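You operate a simulated robot arm through the tools that you are given. There is no shell and no other tool. Be economical: measure what you need, move in short steps, check, and stop when the job is done.

You run a simulated robot arm. Do the job below in one go: nothing can be reset, and whatever is moved stays where it is left.

TASK
Fetch the blue card box and set it on the top of the low rack. Put the long box labelled "batten" from the top of the beige bench on the top of the grey table. Fetch the pink night lamp and set it on the white plate. Stack the box marked "leads" from the top of the blue bench on top of the box that says "clips". Take the white indicator module and leave it on the top of the yellow stand. Put the white cover on top of the cream fan base. Put the white square shade on the top of the wooden desk away on the long counter top. Put the black cover on the low carton. Open the left desk drawer, take the white blank module from the module insert and put it on the top of the yellow stand, then shut the drawer. Any order will do. Set down upright: pink night lamp, white indicator module, white square shade, white blank module.
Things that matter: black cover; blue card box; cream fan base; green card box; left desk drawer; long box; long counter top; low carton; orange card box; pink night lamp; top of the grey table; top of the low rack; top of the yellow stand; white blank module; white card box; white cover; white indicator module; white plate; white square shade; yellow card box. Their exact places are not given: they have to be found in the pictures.

It is judged by the outcome, as a careful person would: the job done as asked, and still so three seconds after it is handed in. It fails if anything else is knocked over, pushed out of place, dropped, spilled or broken. A push-on lid holds only when it is set on centred and level and pressed home; a screw cap is set on level and turned clockwise until tight.

THE ROBOT
A 6-joint arm with a fingered hand on a trunk, on a base that drives. Base frame: it is fixed to the floor where the robot stands at the start and does not move with it; the origin is under the middle of the robot, x ahead of it, y to its left, z up; the surface under the hand at the start is at about z = 0.8. Lengths are in m, angles in rad, forces in N, time in s.
With the tool pointing down near the work surface it reaches from about 0.5 to 0.96 m from the robot's upright axis, wherever it stands. Its first joint turns from -2.897 to 2.897 rad. Places, roughly: black cover (16x8x2 cm) [0.6, 2.9, 0.8]; blue card box [0.75, -0.25, 0.75]; cream fan base (15x15x9 cm) [0.7, 1, 0.8]; green card box, orange card box, white card box, y [0.75, 1, 0.75]; left desk drawer [0.6, 2.6, 0.7]; long box [0.75, -0.25, 0.75]; long counter top [-5.3, 5.2, 0.8]; low carton (23x21x4 cm) [0.6, 5.1, 0.2]; pink night lamp (5x5x6 cm) [0.7, 0.5, 0.8]; top of the grey table [-1.2, 4.1, 0.8]; top of the low rack [-0.5, -2.1, 0.6]; top of the yellow stand [-2.1, 0.8, 0.6]; white blank module (3x5x4 cm) [0.6, 2.8, 0.7]; white cover (16x8x2 cm) [0.8, 1.3, 0.8]; white indicator module (3x5x4 cm) [0.9, 1.2, 0.8]; white plate (9x9x1 cm) [0.8, 0.5, 0.8]; white square shade (9x9x10 cm) [1, 2.7, 0.8]. Payload 5 kg.
The TCP is the grasp point between the finger pads, 0.043 m short of the fingertips. In the tool frame z runs along the fingers and y along their closing line. The gripper opens to 0.144 m. The gripper's body begins 0.05 m behind the TCP. The gripper is a hand of 5 fingers: y runs from the thumb to the fingers, the wrist lies at [-0.021, -0.133, -0.233] in the tool frame, and closing takes about 1.5 s.
Orientation is that of the tool frame in the base frame, as a unit quaternion [x, y, z, w]. With the fingers straight down and the wrist toward the robot, the tool's x, y and z point along [0, 1, 0], [1, 0, 0] and [0, 0, -1] of the base frame.

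THE INTERFACE
- The arm moves only by the tool jog_arm. Its arguments are lists of equal length, an entry for each row: "delta_pos": the shift along the tool's x, y, z in units of 40 mm (1.0 is 40 mm), a list of three; "delta_rot": the turn, a rotation vector about the tool's x, y, z in units of 5 degrees (1.0 is 5 degrees), a list of three. In form: {"delta_pos": [[x, y, z], ...], "delta_rot": [[ax, ay, az], ...]}. A call has 1 to 10 rows; each row shifts and turns the commanded pose from where the row before left it, along the tool's axes as they then stand. "claw" is the finger opening in m, from 0 to 0.144, set as the call begins (left out, the last holds). A call with a number of a shift or a turn outside -1 to 1 is refused whole. A row lasts 0.2 s, in which the tool goes at most 0.05 m and 0.15 rad; a call with a longer step from one row to the next is refused whole, and so is a gripper value outside its range. A pose out of reach is approached as far as the arm can. The call stops where the force on the tool passes 40 N (or 10 N more than at its start, if that is more) or the arm is blocked; 0.2 s more then pass. Each finger travels about 0.072 m/s and halts on what it meets, pressing with about 32 N; the grip force reading is that of the motor and also rises with nothing between the fingers. The clock runs only during rows and for 0.2 s after the last one: add rows that do not move to give the fingers time. The reply holds the time, the measured pose of the TCP, the force on the tool along the base axes, the opening and the grip force, in the units named above and with some noise, with the torque about the TCP (base axes, N m) and any sound that the robot's microphone picked up.
- Cameras (640 x 400 px; columns grow to the right, rows downward): "scene" is now at [0.0188, 0.167, 1.6003]; the picture's right is [0.16, -0.99, 0.00], its down [-0.69, -0.11, -0.71] and it looks along [0.70, 0.11, -0.70] (base axes); focal length 256 px, centre (320, 200). "wrist" rides on the gripper at [0.086, -0.108, -0.168] in the tool frame; the picture's right is [-0.80, 0.28, -0.53], its down [-0.54, -0.73, 0.42] and it looks along [-0.27, 0.63, 0.73] (tool axes); focal length 275 px, centre (320, 200).
- get_image(camera): a new picture of that camera. The clock stands still meanwhile.
- raise_lower(by): slides the trunk up (or, below 0, down) by that many m; the arm and the scene camera ride with it, the base frame stays. It gives what a move gives, with no picture.
- drive_base(legs): drives the robot by 1 to 6 legs, each [ahead, left, turn to the left] in m, m and rad, along the robot's own axes; the way and the turn of a leg run together, so that a leg with both is an arc; at most 1.5 m and 3.142 rad a leg. The arm and the cameras ride along, it lands a little off, and it stops where it bumps. It gives what a move gives.
- move_fingers(index, middle, ring, little, thumb_bend, thumb_turn): sets how far each is bent, from 0 (flat) to 1 (curled in); at 0.3 the hand is open as for a grip, at 0.7 the pads meet at the TCP. One left out holds its place. A second passes; each finger stops where it meets its share of the squeeze, and holds until it gets a number again. A gripper value or a shape takes the hand back. It gives what a move gives, with no picture; readings hold the bend of each and the force on index, middle, ring, little, thumb and palm. thumb_turn goes from beside the hand (0) to across from the fingers (1), as for a grip.
- preshape(shape): the hand has 5 fingers and takes this shape, open, in about a second: jaw (thumb against the fingers, like two jaws); tri (thumb and two fingers); tip (a fingertip pinch); poke (one finger out to press); point (the index stretched); flat (the hand flat); cup (the hand cupped); fist (a fist). The gripper value then closes the fingers along that shape, each until it touches; the sizes above hold for jaw. It gives what a move gives, with no picture.
- aim_head(pan, tilt): turns the head with the scene camera to pan (to the left, within 2.705 rad either way) and tilt (down, from -0.506 to 1.204), counted from straight ahead of the robot. It gives what a move gives.
- measure_at(camera, pixels): there is no depth. For up to 12 entries [column, row, z] of the newest picture of that camera ("zoom" is the newest enlarged one), the place [x, y] in the base frame at which the ray of that pixel passes the height z, good to about 0.002 m. The clock stands still meanwhile.
- close_up(camera, box): a new picture of the part [left, top, right, bottom] of that camera's present view, enlarged. The clock stands still meanwhile.
- hand_in(): hands the job in; it is judged then, once.

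Keep the steps short. Do not move on a guess: measure, check each grasp and each placing, and mend mistakes. In all there are 350 turns and 258 pictures (those below and enlarged ones count). Leave the gripper open and the arm clear of the work at the hand-in unless told otherwise, and finish with a single line.

The tools are called after "Call:" by a JSON object that holds its "api" and its "payload". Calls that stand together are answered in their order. jog_arm: Moves the arm, as the interface text tells. Its arguments: {"type":"object","properties":{"delta_pos":{"type":"array","items":{"type":"array","items":{"type":"number"}}},"delta_rot":{"type":"array","items":{"type":"array","items":{"type":"number"}}},"claw":{"type":"number"}},"required":["delta_pos","delta_rot"]} The other tools are called the same way: raise_lower (by) slides the trunk up or down; preshape (shape) gives the hand a shape; move_fingers (index, middle, ring, little, thumb_bend, thumb_turn) moves the fingers one by one; drive_base (legs) drives the base; aim_head (pan, tilt) turns the head that bears the scene camera; get_image (camera) takes a picture; measure_at (camera, pixels) gives the place at which the rays of pixels pass given heights; close_up (camera, box) takes an enlarged picture of a part of a camera's view; hand_in () hands the job in.

At the start:

```text
clock: 0.0
position: [0.4399, 0.3099, 1.0977]
tool_rot: [0.707, 0.708, -0.001, 0.0]
contact_force: [-0.4, -0.1, -0.5]
wrist_torque: [-0.02, 0.0, 0.01]
gripper_width: 0.1436
grasp_force: 0.1
shape: jaw
bend: [0.3, 0.3, 0.3, 0.3, 0.3, 0.98]
finger forces: [0.0, 0.0, 0.1, 0.0, 0.1, 0.0]
trunk travel left (down, up): [-0.525, 0.065]
robot x, y, heading: [0.0014, 0.0015, 0.0]
head pan, tilt: [0.159, 0.78]
```

scene: 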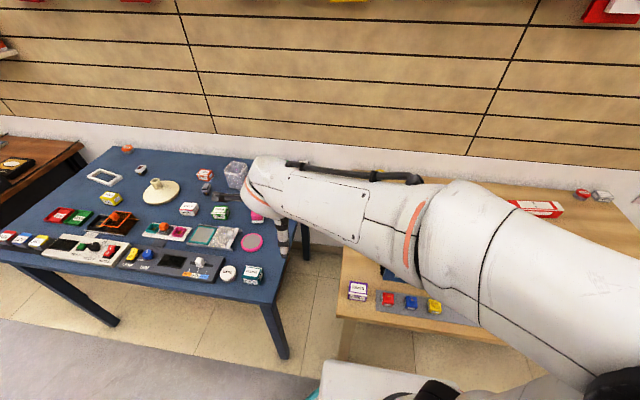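
wrist: 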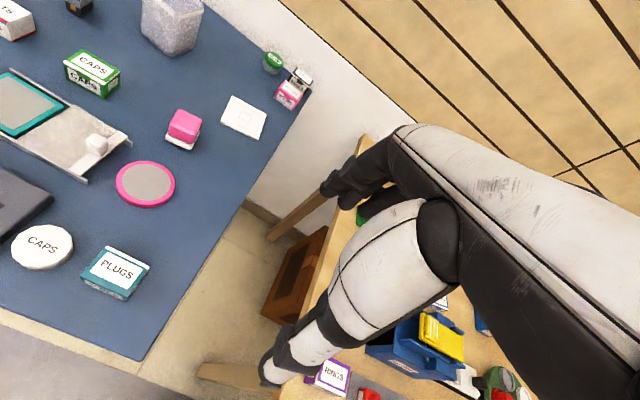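

I start by surveying: the wrist view shows a pink lamp at about (183,130) and a white plate at (243,117). I take enlarged views.

Call:
{"api": "close_up", "payload": {"camera": "scene", "box": [0, 130, 320, 330]}}

Call:
{"api": "close_up", "payload": {"camera": "wrist", "box": [0, 0, 320, 200]}}

Call:
{"api": "measure_at", "payload": {"camera": "wrist", "pixels": [[183, 130, 0.83], [243, 117, 0.8], [180, 146, 0.8], [145, 184, 0.8], [290, 90, 0.8]]}}

```text
2.00 times, centred on (160, 230) of scene
```

zoom: 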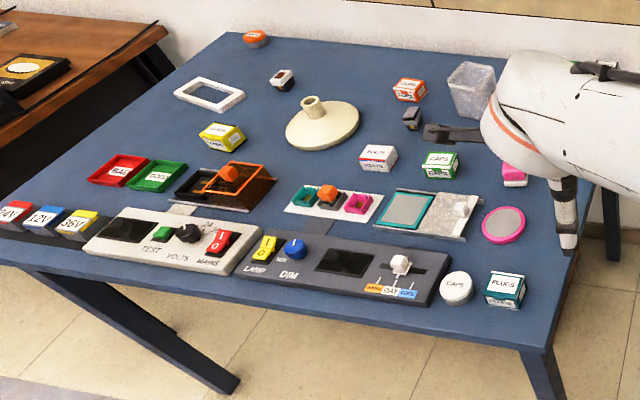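

```text
2.00 times, centred on (160, 100) of wrist
```

zoom: 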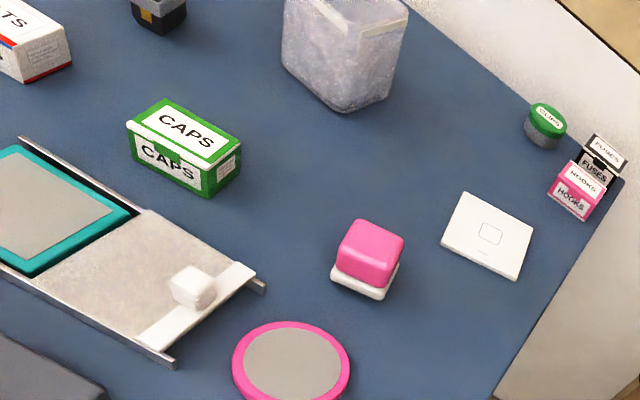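

```text
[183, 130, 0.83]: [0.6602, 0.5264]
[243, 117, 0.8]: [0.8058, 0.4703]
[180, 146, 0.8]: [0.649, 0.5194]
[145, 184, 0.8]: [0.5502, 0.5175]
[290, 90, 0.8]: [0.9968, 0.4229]
```

The blue bench holds card boxes: green CAPS, white, yellow and orange. I zoom in to read the labels.

Call:
{"api": "close_up", "payload": {"camera": "scene", "box": [80, 140, 240, 240]}}

Call:
{"api": "close_up", "payload": {"camera": "scene", "box": [160, 150, 260, 212]}}

Call:
{"api": "close_up", "payload": {"camera": "scene", "box": [330, 170, 640, 360]}}

```text
4.00 times, centred on (160, 190) of scene
```

zoom: 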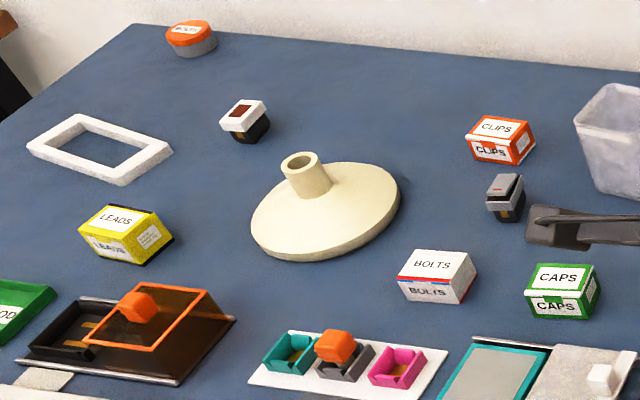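

```text
6.40 times, centred on (210, 181) of scene
```

zoom: 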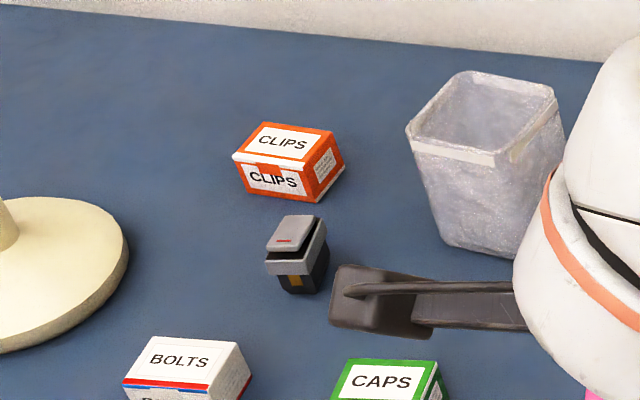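

```text
2.06 times, centred on (485, 265) of scene
```

zoom: 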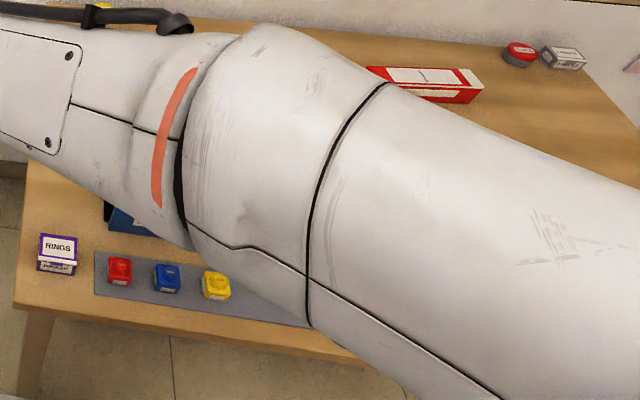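

The box to move is the yellow LEADS box and the target is the orange CLIPS box. The white cover is the white frame, and the indicator is the white-topped module. I start with the lamp and measure its corners and the plate's corners.

Call:
{"api": "measure_at", "payload": {"camera": "wrist", "pixels": [[165.5, 139.5, 0.8], [190.5, 149, 0.8], [199, 132, 0.8], [233, 96, 0.8], [266.5, 112.5, 0.8], [258, 140, 0.8], [220.5, 122.5, 0.8], [175, 110, 0.86], [201, 116, 0.86]]}}

```text
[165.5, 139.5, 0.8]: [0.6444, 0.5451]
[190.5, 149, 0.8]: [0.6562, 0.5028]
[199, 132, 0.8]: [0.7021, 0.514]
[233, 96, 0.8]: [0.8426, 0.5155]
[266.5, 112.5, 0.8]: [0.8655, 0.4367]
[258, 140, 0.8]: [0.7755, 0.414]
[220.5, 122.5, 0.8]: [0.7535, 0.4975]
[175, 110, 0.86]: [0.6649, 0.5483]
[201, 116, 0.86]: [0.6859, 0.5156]
```

The lamp's centre is about (0.673, 0.530) with yaw 14°, and the plate's centre is about (0.809, 0.466) with the same yaw. I move above the lamp, partly close the hand and turn 14°.

Call:
{"api": "jog_arm", "payload": {"delta_pos": [[0.686, 0.728, 0], [0.686, 0.728, 0], [0.686, 0.728, 0], [0.686, 0.728, 0], [0.686, 0.728, 0], [0.686, 0.728, 0], [0.686, 0.728, 0], [0.686, 0.728, 0]], "delta_rot": [[0, 0, 0], [0, 0, 0], [0, 0, 0], [0, 0, 0], [0, 0, 0], [0, 0, 0], [0, 0, 0], [0, 0, 0]], "claw": 0.09}}

Call:
{"api": "jog_arm", "payload": {"delta_pos": [[0, 0, 0.5], [0, 0, 0.5], [0, 0, 1]], "delta_rot": [[0, 0, -1], [0, 0, -1], [0, 0, -0.8]]}}

Call:
{"api": "get_image", "payload": {"camera": "wrist"}}

Call:
{"api": "get_image", "payload": {"camera": "scene"}}

```text
clock: 1.8
position: [0.6732, 0.5291, 1.0961]
tool_rot: [0.707, 0.707, -0.002, -0.001]
contact_force: [0.1, -0.3, 0.0]
wrist_torque: [-0.05, -0.01, -0.02]
gripper_width: 0.0904
grasp_force: 0.1
shape: jaw
bend: [0.28, 0.4, 0.37, 0.4, 0.64, 1.0]
finger forces: [0.0, 0.1, 0.0, 0.0, 0.0, 0.0]
trunk travel left (down, up): [-0.525, 0.065]
robot x, y, heading: [0.0027, -0.0014, 0.001]
head pan, tilt: [0.159, 0.78]
```

```text
clock: 2.6
position: [0.6715, 0.5296, 1.018]
tool_rot: [0.615, 0.788, 0.0, 0.0]
contact_force: [1.4, 0.4, 1.2]
wrist_torque: [-0.05, -0.01, 0.03]
gripper_width: 0.0902
grasp_force: 0.0
shape: jaw
bend: [0.28, 0.4, 0.37, 0.4, 0.64, 1.0]
finger forces: [0.0, 0.0, 0.0, 0.0, 0.0, 0.0]
trunk travel left (down, up): [-0.525, 0.065]
robot x, y, heading: [-0.0013, 0.0004, -0.001]
head pan, tilt: [0.159, 0.78]
```

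```text
250 pictures are left
```

wrist: 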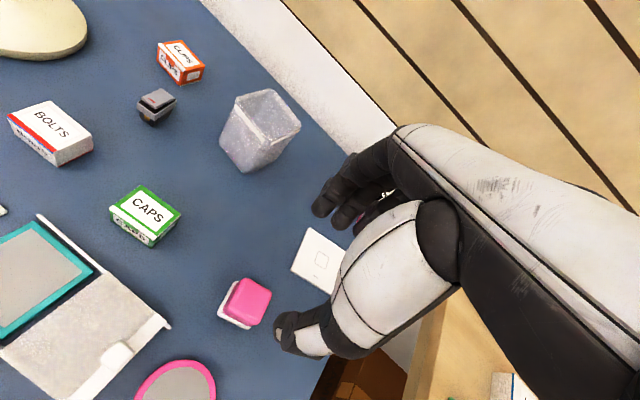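

```text
249 pictures are left
```

scene: 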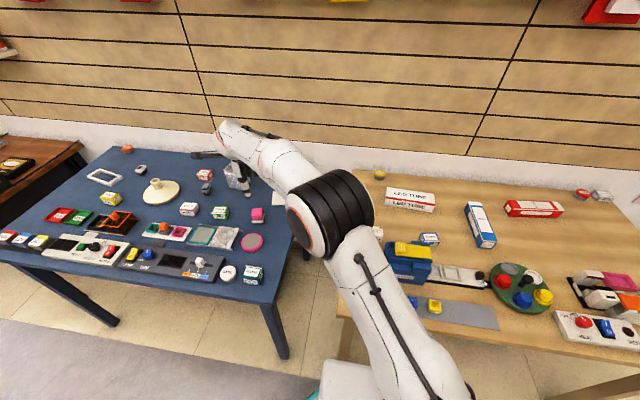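

The hand looks to be above the lamp, so I recheck the lamp's position from this closer view.

Call:
{"api": "measure_at", "payload": {"camera": "wrist", "pixels": [[217, 315, 0.8], [244, 329, 0.8], [237, 281, 0.86], [271, 295, 0.86], [259, 323, 0.85], [293, 268, 0.81], [308, 228, 0.81]]}}

Call:
{"api": "close_up", "payload": {"camera": "wrist", "box": [180, 220, 372, 340]}}

```text
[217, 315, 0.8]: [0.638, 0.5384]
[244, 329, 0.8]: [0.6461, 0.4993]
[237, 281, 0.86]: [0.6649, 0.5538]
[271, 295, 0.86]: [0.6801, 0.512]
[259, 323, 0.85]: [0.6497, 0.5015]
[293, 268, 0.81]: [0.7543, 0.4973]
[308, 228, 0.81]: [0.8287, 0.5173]
```

```text
3.33 times, centred on (276, 280) of wrist
```

zoom: 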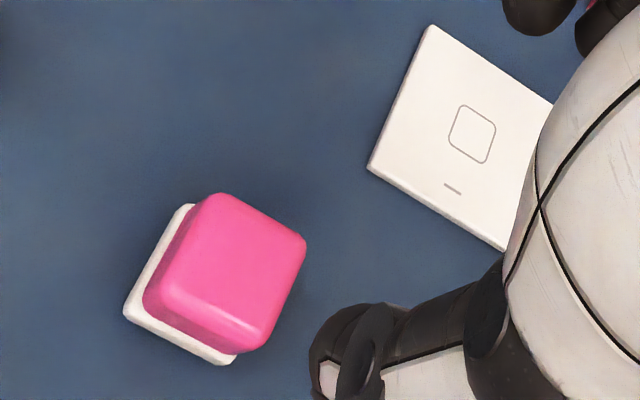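

I use the zoom for finer corners.

Call:
{"api": "measure_at", "payload": {"camera": "zoom", "pixels": [[124, 313, 0.8], [233, 362, 0.8], [368, 167, 0.8], [428, 27, 0.8], [144, 298, 0.82], [192, 203, 0.81]]}}

```text
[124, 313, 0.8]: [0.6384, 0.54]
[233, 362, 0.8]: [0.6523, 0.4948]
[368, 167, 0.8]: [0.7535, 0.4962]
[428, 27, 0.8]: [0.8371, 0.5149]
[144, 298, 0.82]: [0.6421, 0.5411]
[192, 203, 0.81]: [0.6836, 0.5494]
```

I adjust by (-6, -5) mm in the tool frame and descend to TCP z≈0.848.

Call:
{"api": "jog_arm", "payload": {"delta_pos": [[-0.15, -0.115, 0.8], [0, 0, 0.8], [0, 0, 0.9], [0, 0, 0.9], [0, 0, 0.85]], "delta_rot": [[0, 0, 0], [0, 0, 0], [0, 0, 0], [0, 0, 0], [0, 0, 0]]}}

Call:
{"api": "get_image", "payload": {"camera": "wrist"}}

```text
clock: 3.8
position: [0.6706, 0.5218, 0.8468]
tool_rot: [0.615, 0.788, 0.0, 0.0]
contact_force: [0.6, 1.4, 0.6]
wrist_torque: [-0.04, 0.04, 0.01]
gripper_width: 0.0903
grasp_force: 0.1
shape: jaw
bend: [0.28, 0.4, 0.37, 0.4, 0.64, 1.0]
finger forces: [0.0, 0.0, 0.0, 0.0, 0.0, 0.1]
trunk travel left (down, up): [-0.525, 0.065]
robot x, y, heading: [0.0026, 0.0031, 0.003]
head pan, tilt: [0.159, 0.78]
```

```text
247 pictures are left
```

wrist: 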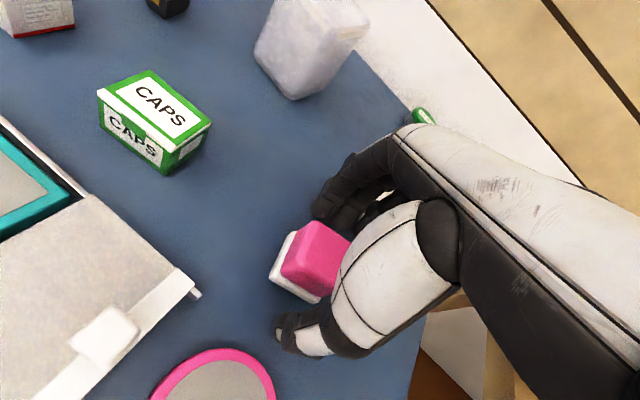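

The lamp sits between thumb and fingers, so I close.

Call:
{"api": "jog_arm", "payload": {"delta_pos": [[0, 0, 0], [0, 0, 0], [0, 0, 0], [0, 0, 0], [0, 0, 0], [0, 0, 0]], "delta_rot": [[0, 0, 0], [0, 0, 0], [0, 0, 0], [0, 0, 0], [0, 0, 0], [0, 0, 0]], "claw": 0.02}}

Call:
{"api": "jog_arm", "payload": {"delta_pos": [[0, 0, -0.5], [0, 0, -0.7]], "delta_rot": [[0, 0, 0], [0, 0, 0]]}}

Call:
{"api": "get_image", "payload": {"camera": "wrist"}}

```text
clock: 5.2
position: [0.6688, 0.5216, 0.8474]
tool_rot: [0.615, 0.788, 0.0, 0.0]
contact_force: [-0.4, 0.4, 0.3]
wrist_torque: [0.01, -0.04, 0.0]
gripper_width: 0.0409
grasp_force: 31.8
shape: jaw
bend: [0.74, 0.54, 0.57, 0.53, 0.75, 1.0]
finger forces: [17.5, 10.0, 0.0, 0.0, 27.5, 0.0]
trunk travel left (down, up): [-0.525, 0.065]
robot x, y, heading: [0.001, -0.0002, 0.001]
head pan, tilt: [0.159, 0.78]
```

```text
clock: 5.8
position: [0.6696, 0.5215, 0.8958]
tool_rot: [0.615, 0.788, 0.0, 0.0]
contact_force: [-0.7, 0.4, -1.0]
wrist_torque: [0.04, 0.02, -0.01]
gripper_width: 0.0407
grasp_force: 32.0
shape: jaw
bend: [0.74, 0.54, 0.57, 0.53, 0.75, 1.0]
finger forces: [17.5, 10.0, 0.0, 0.0, 27.7, 0.0]
trunk travel left (down, up): [-0.525, 0.065]
robot x, y, heading: [-0.0003, 0.0017, -0.001]
head pan, tilt: [0.159, 0.78]
```

```text
246 pictures are left
```

wrist: 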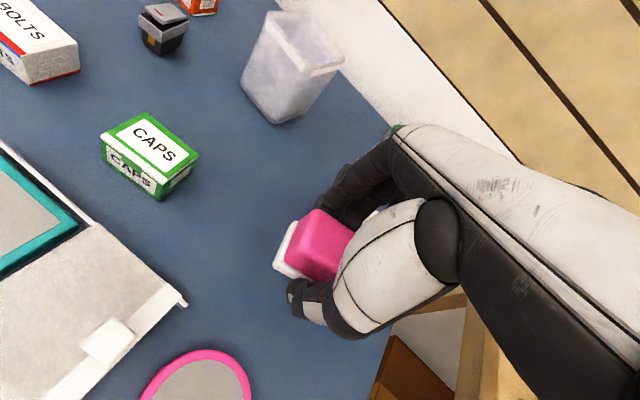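

The lamp is held and lifts. I move it over the plate, by (+0.1405, -0.056) in the base frame.

Call:
{"api": "jog_arm", "payload": {"delta_pos": [[-0.5525, 0.7675, 0], [-0.5525, 0.7675, 0], [-0.5525, 0.7675, 0], [-0.5525, 0.7675, 0], [0, 0, 0]], "delta_rot": [[0, 0, 0], [0, 0, 0], [0, 0, 0], [0, 0, 0], [0, 0, 0]]}}

Call:
{"api": "close_up", "payload": {"camera": "wrist", "box": [200, 140, 440, 290]}}

Call:
{"api": "close_up", "payload": {"camera": "scene", "box": [200, 130, 360, 230]}}

```text
clock: 7.0
position: [0.8107, 0.4674, 0.895]
tool_rot: [0.615, 0.789, 0.0, 0.0]
contact_force: [0.1, 0.3, -1.7]
wrist_torque: [0.02, 0.03, 0.0]
gripper_width: 0.0406
grasp_force: 32.6
shape: jaw
bend: [0.74, 0.54, 0.57, 0.53, 0.75, 1.0]
finger forces: [17.6, 10.0, 0.1, 0.0, 27.8, 0.1]
trunk travel left (down, up): [-0.525, 0.065]
robot x, y, heading: [0.0007, -0.0001, -0.004]
head pan, tilt: [0.159, 0.78]
```

```text
2.67 times, centred on (320, 215) of wrist
```

zoom: 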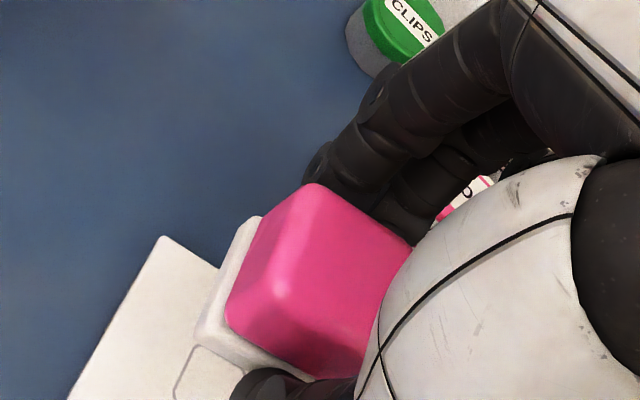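

```text
4.00 times, centred on (280, 180) of scene
```

zoom: 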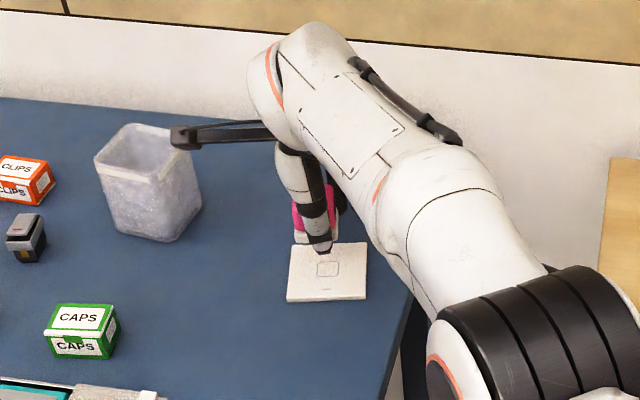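

I lower toward the plate in small steps, watching the force.

Call:
{"api": "jog_arm", "payload": {"delta_pos": [[0, 0, 0.5], [0, 0, 0.3], [0, 0, 0.1]], "delta_rot": [[0, 0, 0], [0, 0, 0], [0, 0, 0]]}}

Call:
{"api": "close_up", "payload": {"camera": "scene", "box": [200, 130, 360, 230]}}

Call:
{"api": "close_up", "payload": {"camera": "wrist", "box": [200, 140, 440, 290]}}

```text
clock: 7.8
position: [0.8099, 0.4679, 0.8586]
tool_rot: [0.616, 0.788, 0.0, 0.0]
contact_force: [0.5, -0.5, -0.1]
wrist_torque: [0.01, 0.04, -0.02]
gripper_width: 0.0406
grasp_force: 32.6
shape: jaw
bend: [0.74, 0.54, 0.57, 0.53, 0.75, 1.0]
finger forces: [17.6, 10.0, 0.0, 0.0, 27.8, 0.0]
trunk travel left (down, up): [-0.525, 0.065]
robot x, y, heading: [-0.0035, 0.0003, 0.002]
head pan, tilt: [0.159, 0.78]
```

```text
4.00 times, centred on (280, 180) of scene
```

zoom: 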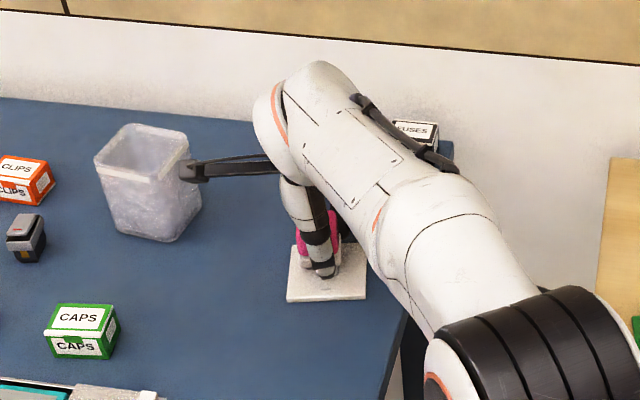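

```text
2.67 times, centred on (320, 215) of wrist
```

zoom: 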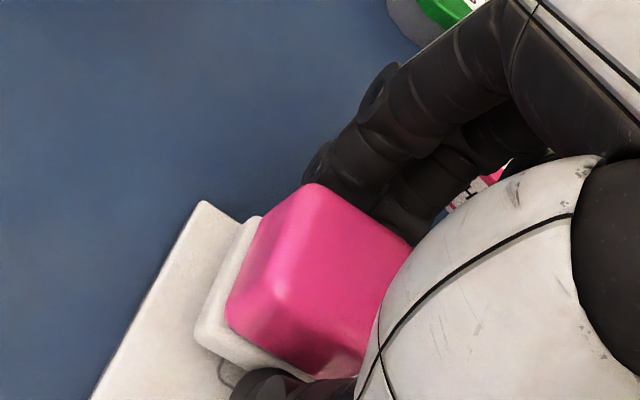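

I check how the lamp's base corner sits against the plate's corner.

Call:
{"api": "measure_at", "payload": {"camera": "zoom", "pixels": [[204, 200, 0.805], [252, 218, 0.82], [195, 335, 0.82], [195, 345, 0.812]]}}

Call:
{"api": "jog_arm", "payload": {"delta_pos": [[0, 0, 0.05], [0, 0, 0.05]], "delta_rot": [[0, 0, 0], [0, 0, 0]]}}

```text
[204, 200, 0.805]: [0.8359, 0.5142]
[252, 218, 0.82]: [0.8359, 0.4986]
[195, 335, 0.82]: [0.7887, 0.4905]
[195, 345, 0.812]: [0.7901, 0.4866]
```

```text
clock: 8.4
position: [0.8104, 0.4677, 0.8561]
tool_rot: [0.615, 0.788, 0.001, 0.001]
contact_force: [0.8, -0.1, 0.1]
wrist_torque: [-0.01, -0.01, -0.03]
gripper_width: 0.0405
grasp_force: 31.9
shape: jaw
bend: [0.74, 0.54, 0.57, 0.53, 0.75, 1.0]
finger forces: [17.6, 10.1, 0.0, 0.0, 27.7, 0.1]
trunk travel left (down, up): [-0.525, 0.065]
robot x, y, heading: [0.0056, -0.0001, 0.001]
head pan, tilt: [0.159, 0.78]
```

The lamp was pushed about 1 cm toward the fingers during the grasp. I lift slightly, shift back by about 12 mm along tool y and -5 mm along x, and re-check.

Call:
{"api": "jog_arm", "payload": {"delta_pos": [[0, 0, -0.15], [-0.12, -0.3, 0], [0, 0, 0]], "delta_rot": [[0, 0, 0], [0, 0, 0], [0, 0, 0]]}}

Call:
{"api": "close_up", "payload": {"camera": "scene", "box": [240, 170, 320, 220]}}

Call:
{"api": "close_up", "payload": {"camera": "wrist", "box": [200, 140, 440, 290]}}

```text
clock: 9.2
position: [0.7994, 0.4601, 0.8619]
tool_rot: [0.615, 0.789, 0.0, 0.001]
contact_force: [0.3, 0.3, -0.5]
wrist_torque: [0.01, -0.03, -0.01]
gripper_width: 0.0407
grasp_force: 32.3
shape: jaw
bend: [0.74, 0.54, 0.57, 0.53, 0.75, 1.0]
finger forces: [17.5, 10.1, 0.0, 0.1, 27.6, 0.0]
trunk travel left (down, up): [-0.525, 0.065]
robot x, y, heading: [-0.0008, 0.0011, 0.003]
head pan, tilt: [0.159, 0.78]
```

```text
8.00 times, centred on (280, 195) of scene
```

zoom: 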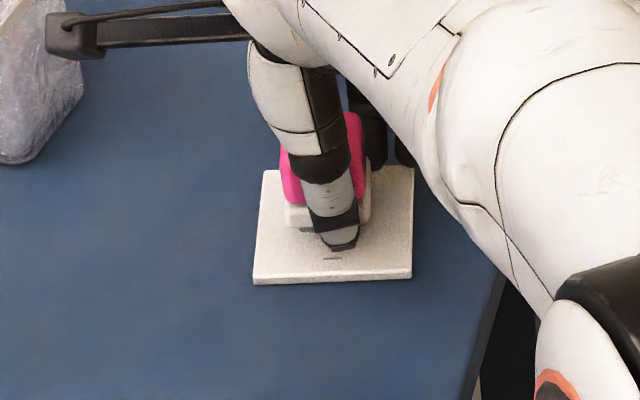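

```text
2.67 times, centred on (320, 215) of wrist
```

zoom: 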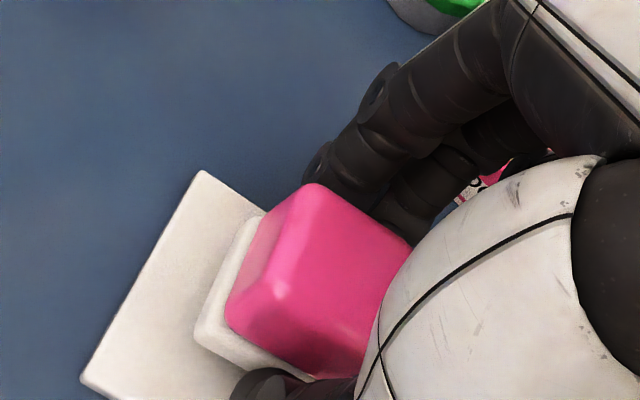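

From the scene view it is nearly centred, with about 7 mm more needed toward me. I shift and lower to contact.

Call:
{"api": "jog_arm", "payload": {"delta_pos": [[0.05, -0.13, 0], [0, 0, 0.15], [0, 0, 0.08], [0, 0, 0.08], [0, 0, 0.06]], "delta_rot": [[0, 0, 0], [0, 0, 0], [0, 0, 0], [0, 0, 0], [0, 0, 0]]}}

Call:
{"api": "close_up", "payload": {"camera": "scene", "box": [240, 170, 320, 220]}}

```text
clock: 10.4
position: [0.7935, 0.4611, 0.8532]
tool_rot: [0.614, 0.789, 0.005, 0.001]
contact_force: [-3.1, -1.5, 25.5]
wrist_torque: [-0.01, -0.04, -0.02]
gripper_width: 0.0418
grasp_force: 32.3
shape: jaw
bend: [0.74, 0.54, 0.57, 0.53, 0.75, 1.0]
finger forces: [19.0, 11.5, 0.0, 0.0, 33.9, 0.0]
trunk travel left (down, up): [-0.525, 0.065]
robot x, y, heading: [-0.0005, 0.0019, 0.0]
head pan, tilt: [0.159, 0.78]
```

```text
8.00 times, centred on (280, 195) of scene
```

zoom: 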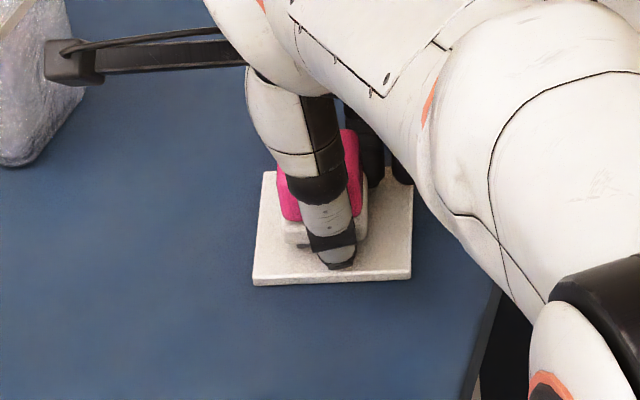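

It touches the plate at z≈0.853. I ease up 2 mm, open and rise.

Call:
{"api": "jog_arm", "payload": {"delta_pos": [[0, 0, -0.08], [0, 0, 0], [0, 0, 0], [0, 0, 0], [0, 0, 0], [0, 0, 0]], "delta_rot": [[0, 0, 0], [0, 0, 0], [0, 0, 0], [0, 0, 0], [0, 0, 0], [0, 0, 0]], "claw": 0.1}}

Call:
{"api": "jog_arm", "payload": {"delta_pos": [[0, 0, -0.5], [0, 0, -1], [0, 0, -1], [0, 0, -1], [0, 0, -1]], "delta_rot": [[0, 0, 0], [0, 0, 0], [0, 0, 0], [0, 0, 0], [0, 0, 0]]}}

Call:
{"api": "get_image", "payload": {"camera": "wrist"}}

```text
clock: 11.8
position: [0.7932, 0.4598, 0.8504]
tool_rot: [0.615, 0.788, 0.0, 0.0]
contact_force: [0.4, -0.6, -0.2]
wrist_torque: [0.01, 0.0, 0.01]
gripper_width: 0.1001
grasp_force: 0.0
shape: jaw
bend: [0.27, 0.37, 0.35, 0.35, 0.6, 0.99]
finger forces: [0.1, 0.0, 0.0, 0.1, 0.0, 0.0]
trunk travel left (down, up): [-0.525, 0.065]
robot x, y, heading: [0.0022, 0.0012, -0.001]
head pan, tilt: [0.159, 0.78]
```

```text
clock: 13.0
position: [0.7924, 0.4596, 1.0315]
tool_rot: [0.615, 0.789, -0.001, 0.0]
contact_force: [0.7, 0.2, -0.6]
wrist_torque: [0.02, -0.02, -0.04]
gripper_width: 0.0994
grasp_force: 0.0
shape: jaw
bend: [0.27, 0.37, 0.35, 0.35, 0.6, 0.99]
finger forces: [0.0, 0.1, 0.1, 0.0, 0.1, 0.0]
trunk travel left (down, up): [-0.525, 0.065]
robot x, y, heading: [-0.0018, -0.0022, -0.003]
head pan, tilt: [0.159, 0.78]
```

```text
238 pictures are left
```

wrist: 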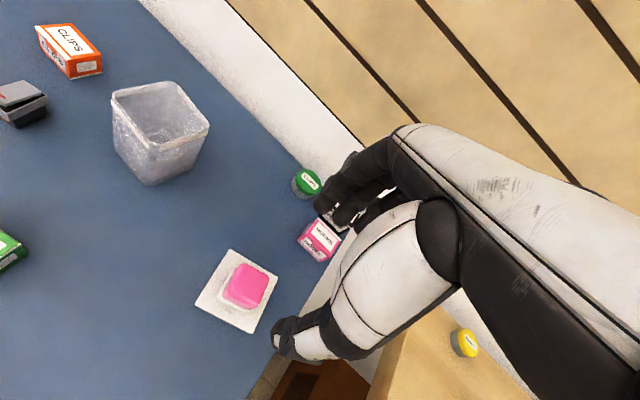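

The lamp stands centred on the plate. Next come LEADS, the indicator and the white cover further left. I raise the hand and drive left 1.0 m.

Call:
{"api": "jog_arm", "payload": {"delta_pos": [[0, -0.5, -0.8], [0, -1, -0.5], [0, -1, 0], [0, -1, 0]], "delta_rot": [[0, 0, 1], [0, 0, 1], [0, 0, 0.8], [0, 0, 0]], "claw": 0.144}}

Call:
{"api": "drive_base", "payload": {"legs": [[0, 1.05, 0]]}}

Call:
{"api": "aim_head", "payload": {"pan": 0.0, "tilt": 0.78}}

Call:
{"api": "get_image", "payload": {"camera": "scene"}}

Call:
{"api": "get_image", "payload": {"camera": "wrist"}}

```text
clock: 14.0
position: [0.6546, 0.4439, 1.0837]
tool_rot: [0.707, 0.707, 0.001, 0.0]
contact_force: [-0.3, 0.3, 0.7]
wrist_torque: [0.0, -0.04, -0.02]
gripper_width: 0.1438
grasp_force: 0.0
shape: jaw
bend: [0.3, 0.3, 0.3, 0.3, 0.3, 0.98]
finger forces: [0.1, 0.0, 0.1, 0.0, 0.1, 0.0]
trunk travel left (down, up): [-0.525, 0.065]
robot x, y, heading: [-0.0006, -0.0013, 0.002]
head pan, tilt: [0.159, 0.78]
```

```text
clock: 19.4
position: [0.6483, 1.4999, 1.0825]
tool_rot: [0.704, 0.71, 0.0, 0.0]
contact_force: [0.1, -0.3, -0.6]
wrist_torque: [0.02, 0.0, -0.01]
gripper_width: 0.1438
grasp_force: 0.1
shape: jaw
bend: [0.3, 0.3, 0.3, 0.3, 0.3, 0.98]
finger forces: [0.0, 0.1, 0.0, 0.0, 0.1, 0.0]
trunk travel left (down, up): [-0.525, 0.065]
robot x, y, heading: [-0.0025, 1.0471, 0.008]
head pan, tilt: [0.159, 0.78]
```

```text
clock: 20.1
position: [0.649, 1.5003, 1.0827]
tool_rot: [0.705, 0.709, -0.001, 0.0]
contact_force: [0.3, 0.1, -0.5]
wrist_torque: [0.0, 0.04, -0.01]
gripper_width: 0.1437
grasp_force: 0.0
shape: jaw
bend: [0.3, 0.3, 0.3, 0.3, 0.3, 0.98]
finger forces: [0.0, 0.0, 0.0, 0.0, 0.0, 0.0]
trunk travel left (down, up): [-0.525, 0.065]
robot x, y, heading: [-0.004, 1.051, 0.007]
head pan, tilt: [0.0, 0.78]
```

```text
237 pictures are left
```

scene: 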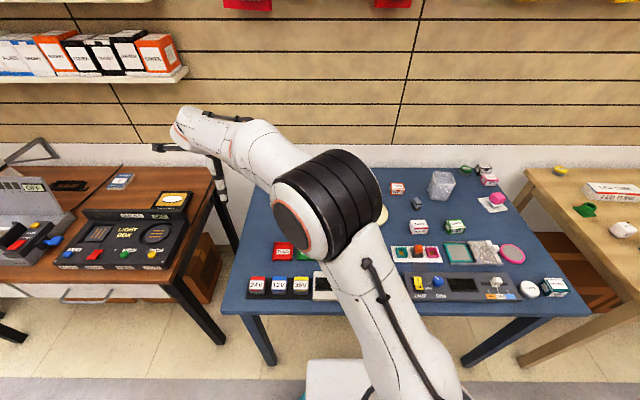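

```text
236 pictures are left
```

wrist: 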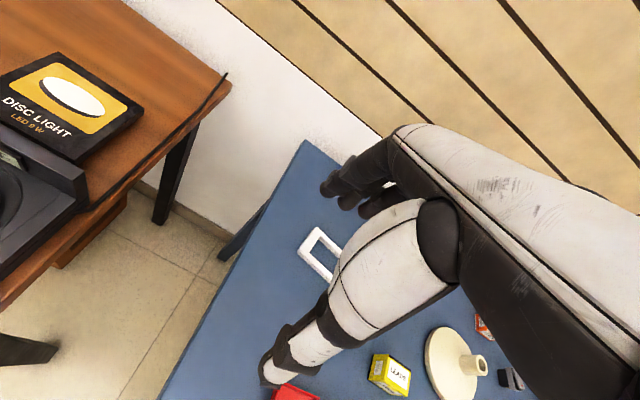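

The arm hides the objects. I move the hand right to about y=1.1 so that the wrist camera sees them.

Call:
{"api": "jog_arm", "payload": {"delta_pos": [[-1, -0.3, 0], [-1, -0.3, 0], [-1, -0.3, 0], [-1, -0.3, 0], [-1, -0.3, 0], [-1, -0.3, 0], [-1, 0, 0], [-1, 0, 0], [-1, 0, 0], [-1, 0, 0]], "delta_rot": [[0, 0, 0], [0, 0, 0], [0, 0, 0], [0, 0, 0], [0, 0, 0], [0, 0, 0], [0, 0, 0], [0, 0, 0], [0, 0, 0], [0, 0, 0]]}}

Call:
{"api": "get_image", "payload": {"camera": "wrist"}}

Call:
{"api": "get_image", "payload": {"camera": "scene"}}

```text
clock: 22.3
position: [0.5805, 1.099, 1.0832]
tool_rot: [0.705, 0.709, 0.0, 0.0]
contact_force: [-0.1, 0.8, 0.1]
wrist_torque: [0.0, -0.01, -0.03]
gripper_width: 0.144
grasp_force: 0.1
shape: jaw
bend: [0.3, 0.3, 0.3, 0.3, 0.3, 0.98]
finger forces: [0.1, 0.0, 0.0, 0.0, 0.0, 0.1]
trunk travel left (down, up): [-0.525, 0.065]
robot x, y, heading: [-0.0022, 1.0537, 0.01]
head pan, tilt: [0.0, 0.78]
```

```text
235 pictures are left
```

wrist: 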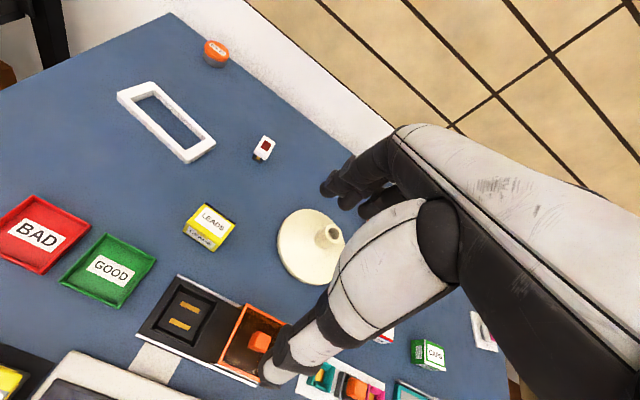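

```text
234 pictures are left
```

scene: 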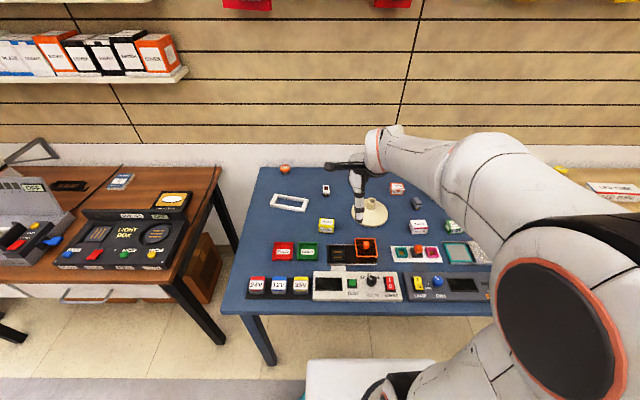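

I take enlarged views for measuring.

Call:
{"api": "close_up", "payload": {"camera": "scene", "box": [260, 160, 440, 272]}}

Call:
{"api": "close_up", "payload": {"camera": "wrist", "box": [110, 70, 350, 290]}}

```text
3.56 times, centred on (350, 216) of scene
```

zoom: 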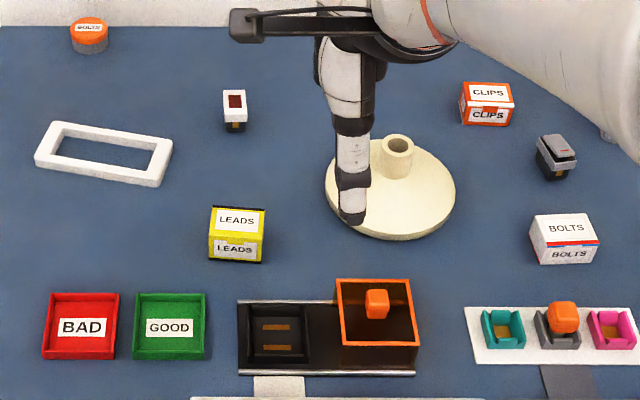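

```text
1.82 times, centred on (230, 180) of wrist
```

zoom: 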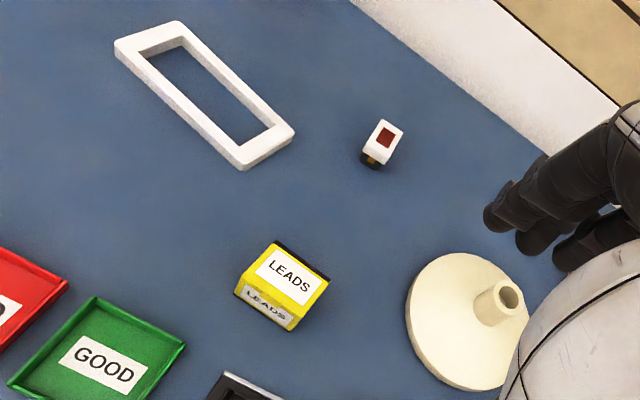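

I measure the objects in the wrist zoom.

Call:
{"api": "measure_at", "payload": {"camera": "zoom", "pixels": [[114, 43, 0.82], [178, 21, 0.82], [295, 127, 0.82], [240, 163, 0.82], [150, 52, 0.82], [182, 39, 0.82], [272, 127, 0.82], [237, 147, 0.82], [492, 317, 0.8], [508, 292, 0.89], [407, 320, 0.8], [483, 390, 0.8]]}}

Call:
{"api": "measure_at", "payload": {"camera": "zoom", "pixels": [[234, 293, 0.8], [288, 330, 0.8], [274, 240, 0.85], [329, 280, 0.85], [293, 312, 0.85], [362, 159, 0.8], [376, 169, 0.8], [380, 120, 0.84], [403, 131, 0.84], [387, 156, 0.84], [366, 143, 0.84], [240, 273, 0.85]]}}

```text
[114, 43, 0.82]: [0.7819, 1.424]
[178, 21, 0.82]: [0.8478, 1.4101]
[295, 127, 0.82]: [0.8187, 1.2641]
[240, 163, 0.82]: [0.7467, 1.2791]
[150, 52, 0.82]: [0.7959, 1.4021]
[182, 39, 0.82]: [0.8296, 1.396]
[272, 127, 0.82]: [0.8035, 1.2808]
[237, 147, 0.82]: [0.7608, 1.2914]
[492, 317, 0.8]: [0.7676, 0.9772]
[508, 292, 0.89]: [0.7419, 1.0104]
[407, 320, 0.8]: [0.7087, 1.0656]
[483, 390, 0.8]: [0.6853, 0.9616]
```

```text
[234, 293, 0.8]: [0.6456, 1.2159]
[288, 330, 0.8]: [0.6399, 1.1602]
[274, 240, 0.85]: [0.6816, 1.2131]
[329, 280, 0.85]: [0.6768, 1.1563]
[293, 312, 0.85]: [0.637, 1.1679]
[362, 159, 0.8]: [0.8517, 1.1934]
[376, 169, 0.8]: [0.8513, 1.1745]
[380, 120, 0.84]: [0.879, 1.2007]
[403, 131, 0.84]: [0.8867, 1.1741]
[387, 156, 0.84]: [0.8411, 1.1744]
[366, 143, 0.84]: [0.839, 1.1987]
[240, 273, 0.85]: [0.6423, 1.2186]
```

Next I measure LEADS and CLIPS with the scene camera. First LEADS.

Call:
{"api": "close_up", "payload": {"camera": "scene", "box": [300, 205, 356, 240]}}

Call:
{"api": "measure_at", "payload": {"camera": "zoom", "pixels": [[320, 200, 0.8]]}}

Call:
{"api": "close_up", "payload": {"camera": "scene", "box": [376, 170, 440, 210]}}

```text
11.43 times, centred on (328, 222) of scene
```

zoom: 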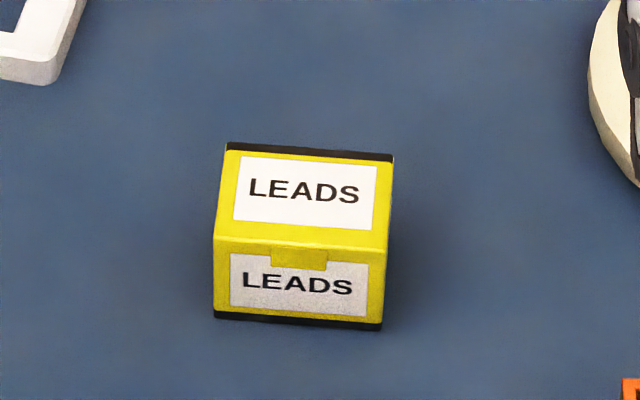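

```text
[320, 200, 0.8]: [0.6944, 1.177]
```

```text
10.00 times, centred on (408, 190) of scene
```

zoom: 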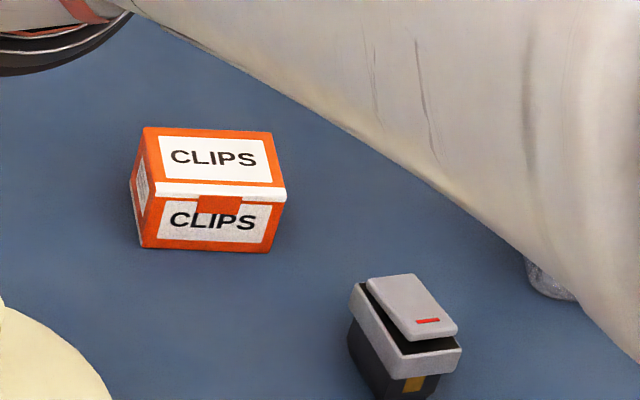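

I measure both boxes' corners from scene pixels.

Call:
{"api": "measure_at", "payload": {"camera": "scene", "pixels": [[318.7, 232.3, 0.8], [333.3, 233.4, 0.8], [318.6, 225.3, 0.84], [333.7, 226.4, 0.84], [319.8, 217.0, 0.84], [334.5, 218.1, 0.84], [390.1, 194.7, 0.8], [402.8, 195.4, 0.8], [390.3, 182.8, 0.84], [403.1, 183.1, 0.84], [405, 188.8, 0.84], [391, 188.3, 0.84]]}}

```text
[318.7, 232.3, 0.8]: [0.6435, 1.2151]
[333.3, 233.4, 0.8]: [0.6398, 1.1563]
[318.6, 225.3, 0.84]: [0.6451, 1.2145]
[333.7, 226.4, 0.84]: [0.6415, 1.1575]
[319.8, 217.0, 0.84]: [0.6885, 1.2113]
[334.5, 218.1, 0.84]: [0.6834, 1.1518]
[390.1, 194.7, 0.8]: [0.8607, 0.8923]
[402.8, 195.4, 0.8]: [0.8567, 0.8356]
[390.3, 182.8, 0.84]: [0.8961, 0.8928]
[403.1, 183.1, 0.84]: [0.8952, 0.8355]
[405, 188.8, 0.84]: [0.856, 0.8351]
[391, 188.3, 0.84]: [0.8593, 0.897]
```

LEADS is centred at about (0.665, 1.184) with its top at 0.84 and yaw -4°. CLIPS is centred at (0.877, 0.865). I move above LEADS with 8 mm of lead for the grip bias.

Call:
{"api": "jog_arm", "payload": {"delta_pos": [[0.7, 0.6, 0], [0.7, 0.6, 0], [0.725, 0.71, 0], [0, 0, 0.9], [0, 0, 0.9], [0, 0, 0.9]], "delta_rot": [[0, 0, 0], [0, 0, 0], [0, 0, 0], [0, 0, 0.95], [0, 0, 0], [0, 0, 0]], "claw": 0.09}}

Call:
{"api": "get_image", "payload": {"camera": "wrist"}}

Call:
{"api": "close_up", "payload": {"camera": "scene", "box": [260, 160, 420, 260]}}

```text
clock: 23.7
position: [0.6567, 1.1853, 0.9745]
tool_rot: [0.733, 0.68, 0.001, 0.0]
contact_force: [0.4, 0.5, 0.1]
wrist_torque: [0.0, 0.04, 0.03]
gripper_width: 0.0902
grasp_force: 0.0
shape: jaw
bend: [0.28, 0.4, 0.37, 0.4, 0.64, 1.0]
finger forces: [0.0, 0.0, 0.0, 0.0, 0.1, 0.0]
trunk travel left (down, up): [-0.525, 0.065]
robot x, y, heading: [-0.0033, 1.0536, 0.003]
head pan, tilt: [0.0, 0.78]
```

```text
229 pictures are left
```

wrist: 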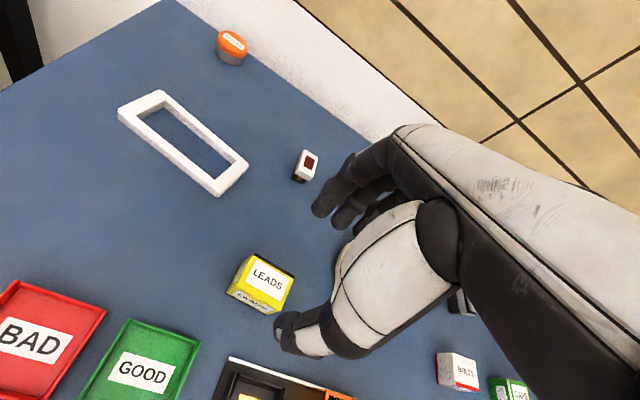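

```text
4.00 times, centred on (340, 210) of scene
```

zoom: 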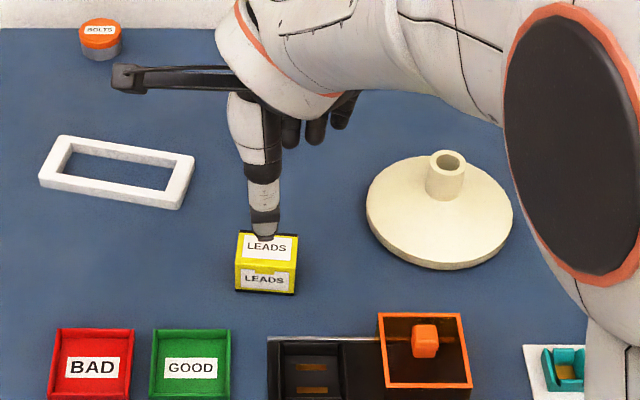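

Aligned. I descend to z≈0.848.

Call:
{"api": "jog_arm", "payload": {"delta_pos": [[0, 0, 0.8], [0, 0, 0.8], [0, 0, 0.8], [0, 0, 0.74]], "delta_rot": [[0, 0, 0], [0, 0, 0], [0, 0, 0], [0, 0, 0]]}}

Call:
{"api": "close_up", "payload": {"camera": "scene", "box": [290, 185, 370, 235]}}

Call:
{"api": "get_image", "payload": {"camera": "wrist"}}

```text
clock: 24.7
position: [0.6565, 1.1854, 0.849]
tool_rot: [0.733, 0.68, 0.0, 0.0]
contact_force: [0.2, 0.4, 0.6]
wrist_torque: [-0.02, 0.04, -0.04]
gripper_width: 0.0902
grasp_force: 0.2
shape: jaw
bend: [0.28, 0.4, 0.37, 0.4, 0.64, 1.0]
finger forces: [0.1, 0.0, 0.0, 0.0, 0.0, 0.0]
trunk travel left (down, up): [-0.525, 0.065]
robot x, y, heading: [-0.0052, 1.0509, 0.006]
head pan, tilt: [0.0, 0.78]
```

```text
8.00 times, centred on (330, 210) of scene
```

zoom: 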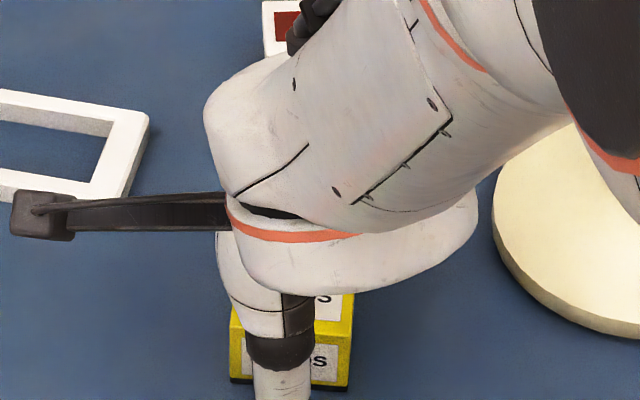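

```text
226 pictures are left
```

wrist: 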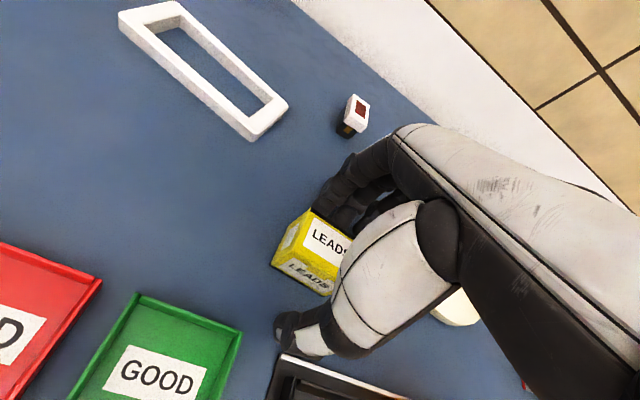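

The box is between thumb and fingers, so I close.

Call:
{"api": "jog_arm", "payload": {"delta_pos": [[0, 0, 0], [0, 0, 0], [0, 0, 0], [0, 0, 0], [0, 0, 0], [0, 0, 0]], "delta_rot": [[0, 0, 0], [0, 0, 0], [0, 0, 0], [0, 0, 0], [0, 0, 0], [0, 0, 0]], "claw": 0.02}}

Call:
{"api": "jog_arm", "payload": {"delta_pos": [[0, 0, -0.6], [0, 0, -0.8], [0, 0, -0.8], [0, 0, -0.8]], "delta_rot": [[0, 0, 0], [0, 0, 0], [0, 0, 0], [0, 0, 0]]}}

Call:
{"api": "get_image", "payload": {"camera": "wrist"}}

Call:
{"api": "close_up", "payload": {"camera": "scene", "box": [290, 185, 370, 235]}}

```text
clock: 26.1
position: [0.6559, 1.1862, 0.8489]
tool_rot: [0.734, 0.679, 0.0, 0.0]
contact_force: [0.0, 0.0, -0.2]
wrist_torque: [-0.02, -0.02, -0.04]
gripper_width: 0.039
grasp_force: 32.1
shape: jaw
bend: [0.74, 0.55, 0.58, 0.55, 0.75, 1.0]
finger forces: [17.4, 10.0, 0.0, 0.0, 27.3, 0.0]
trunk travel left (down, up): [-0.525, 0.065]
robot x, y, heading: [-0.0042, 1.0492, 0.004]
head pan, tilt: [0.0, 0.78]
```

```text
clock: 27.1
position: [0.6553, 1.1846, 0.9691]
tool_rot: [0.733, 0.68, 0.0, -0.001]
contact_force: [-0.4, 0.0, -1.4]
wrist_torque: [-0.03, -0.01, 0.01]
gripper_width: 0.0389
grasp_force: 31.7
shape: jaw
bend: [0.74, 0.55, 0.59, 0.55, 0.75, 1.0]
finger forces: [17.5, 10.0, 0.0, 0.0, 27.3, 0.1]
trunk travel left (down, up): [-0.525, 0.065]
robot x, y, heading: [-0.005, 1.0506, 0.005]
head pan, tilt: [0.0, 0.78]
```

```text
225 pictures are left
```

wrist: 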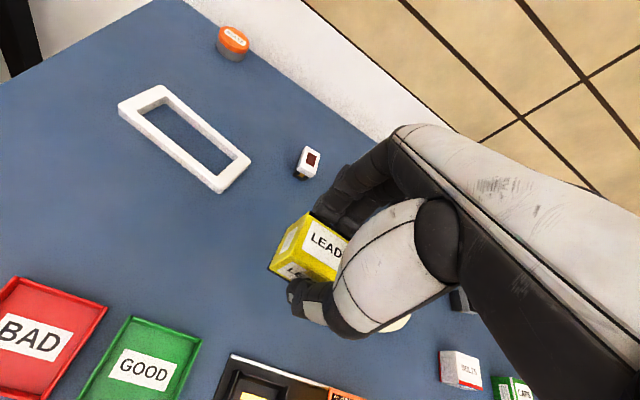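

```text
8.00 times, centred on (330, 210) of scene
```

zoom: 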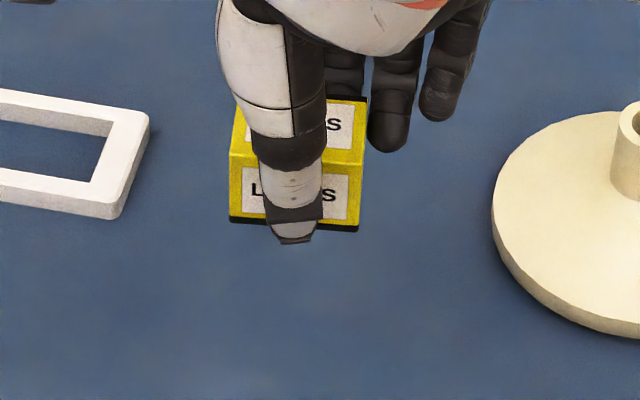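

I measure the held box's front corners (bottom about z 0.92, top about 0.96).

Call:
{"api": "measure_at", "payload": {"camera": "scene", "pixels": [[318.6, 212.75, 0.92], [334.75, 213.75, 0.92], [318.6, 204, 0.96], [335.25, 205.6, 0.96]]}}

```text
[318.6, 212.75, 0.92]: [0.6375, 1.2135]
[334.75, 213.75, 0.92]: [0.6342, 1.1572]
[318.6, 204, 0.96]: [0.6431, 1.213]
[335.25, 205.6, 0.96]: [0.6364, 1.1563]
```

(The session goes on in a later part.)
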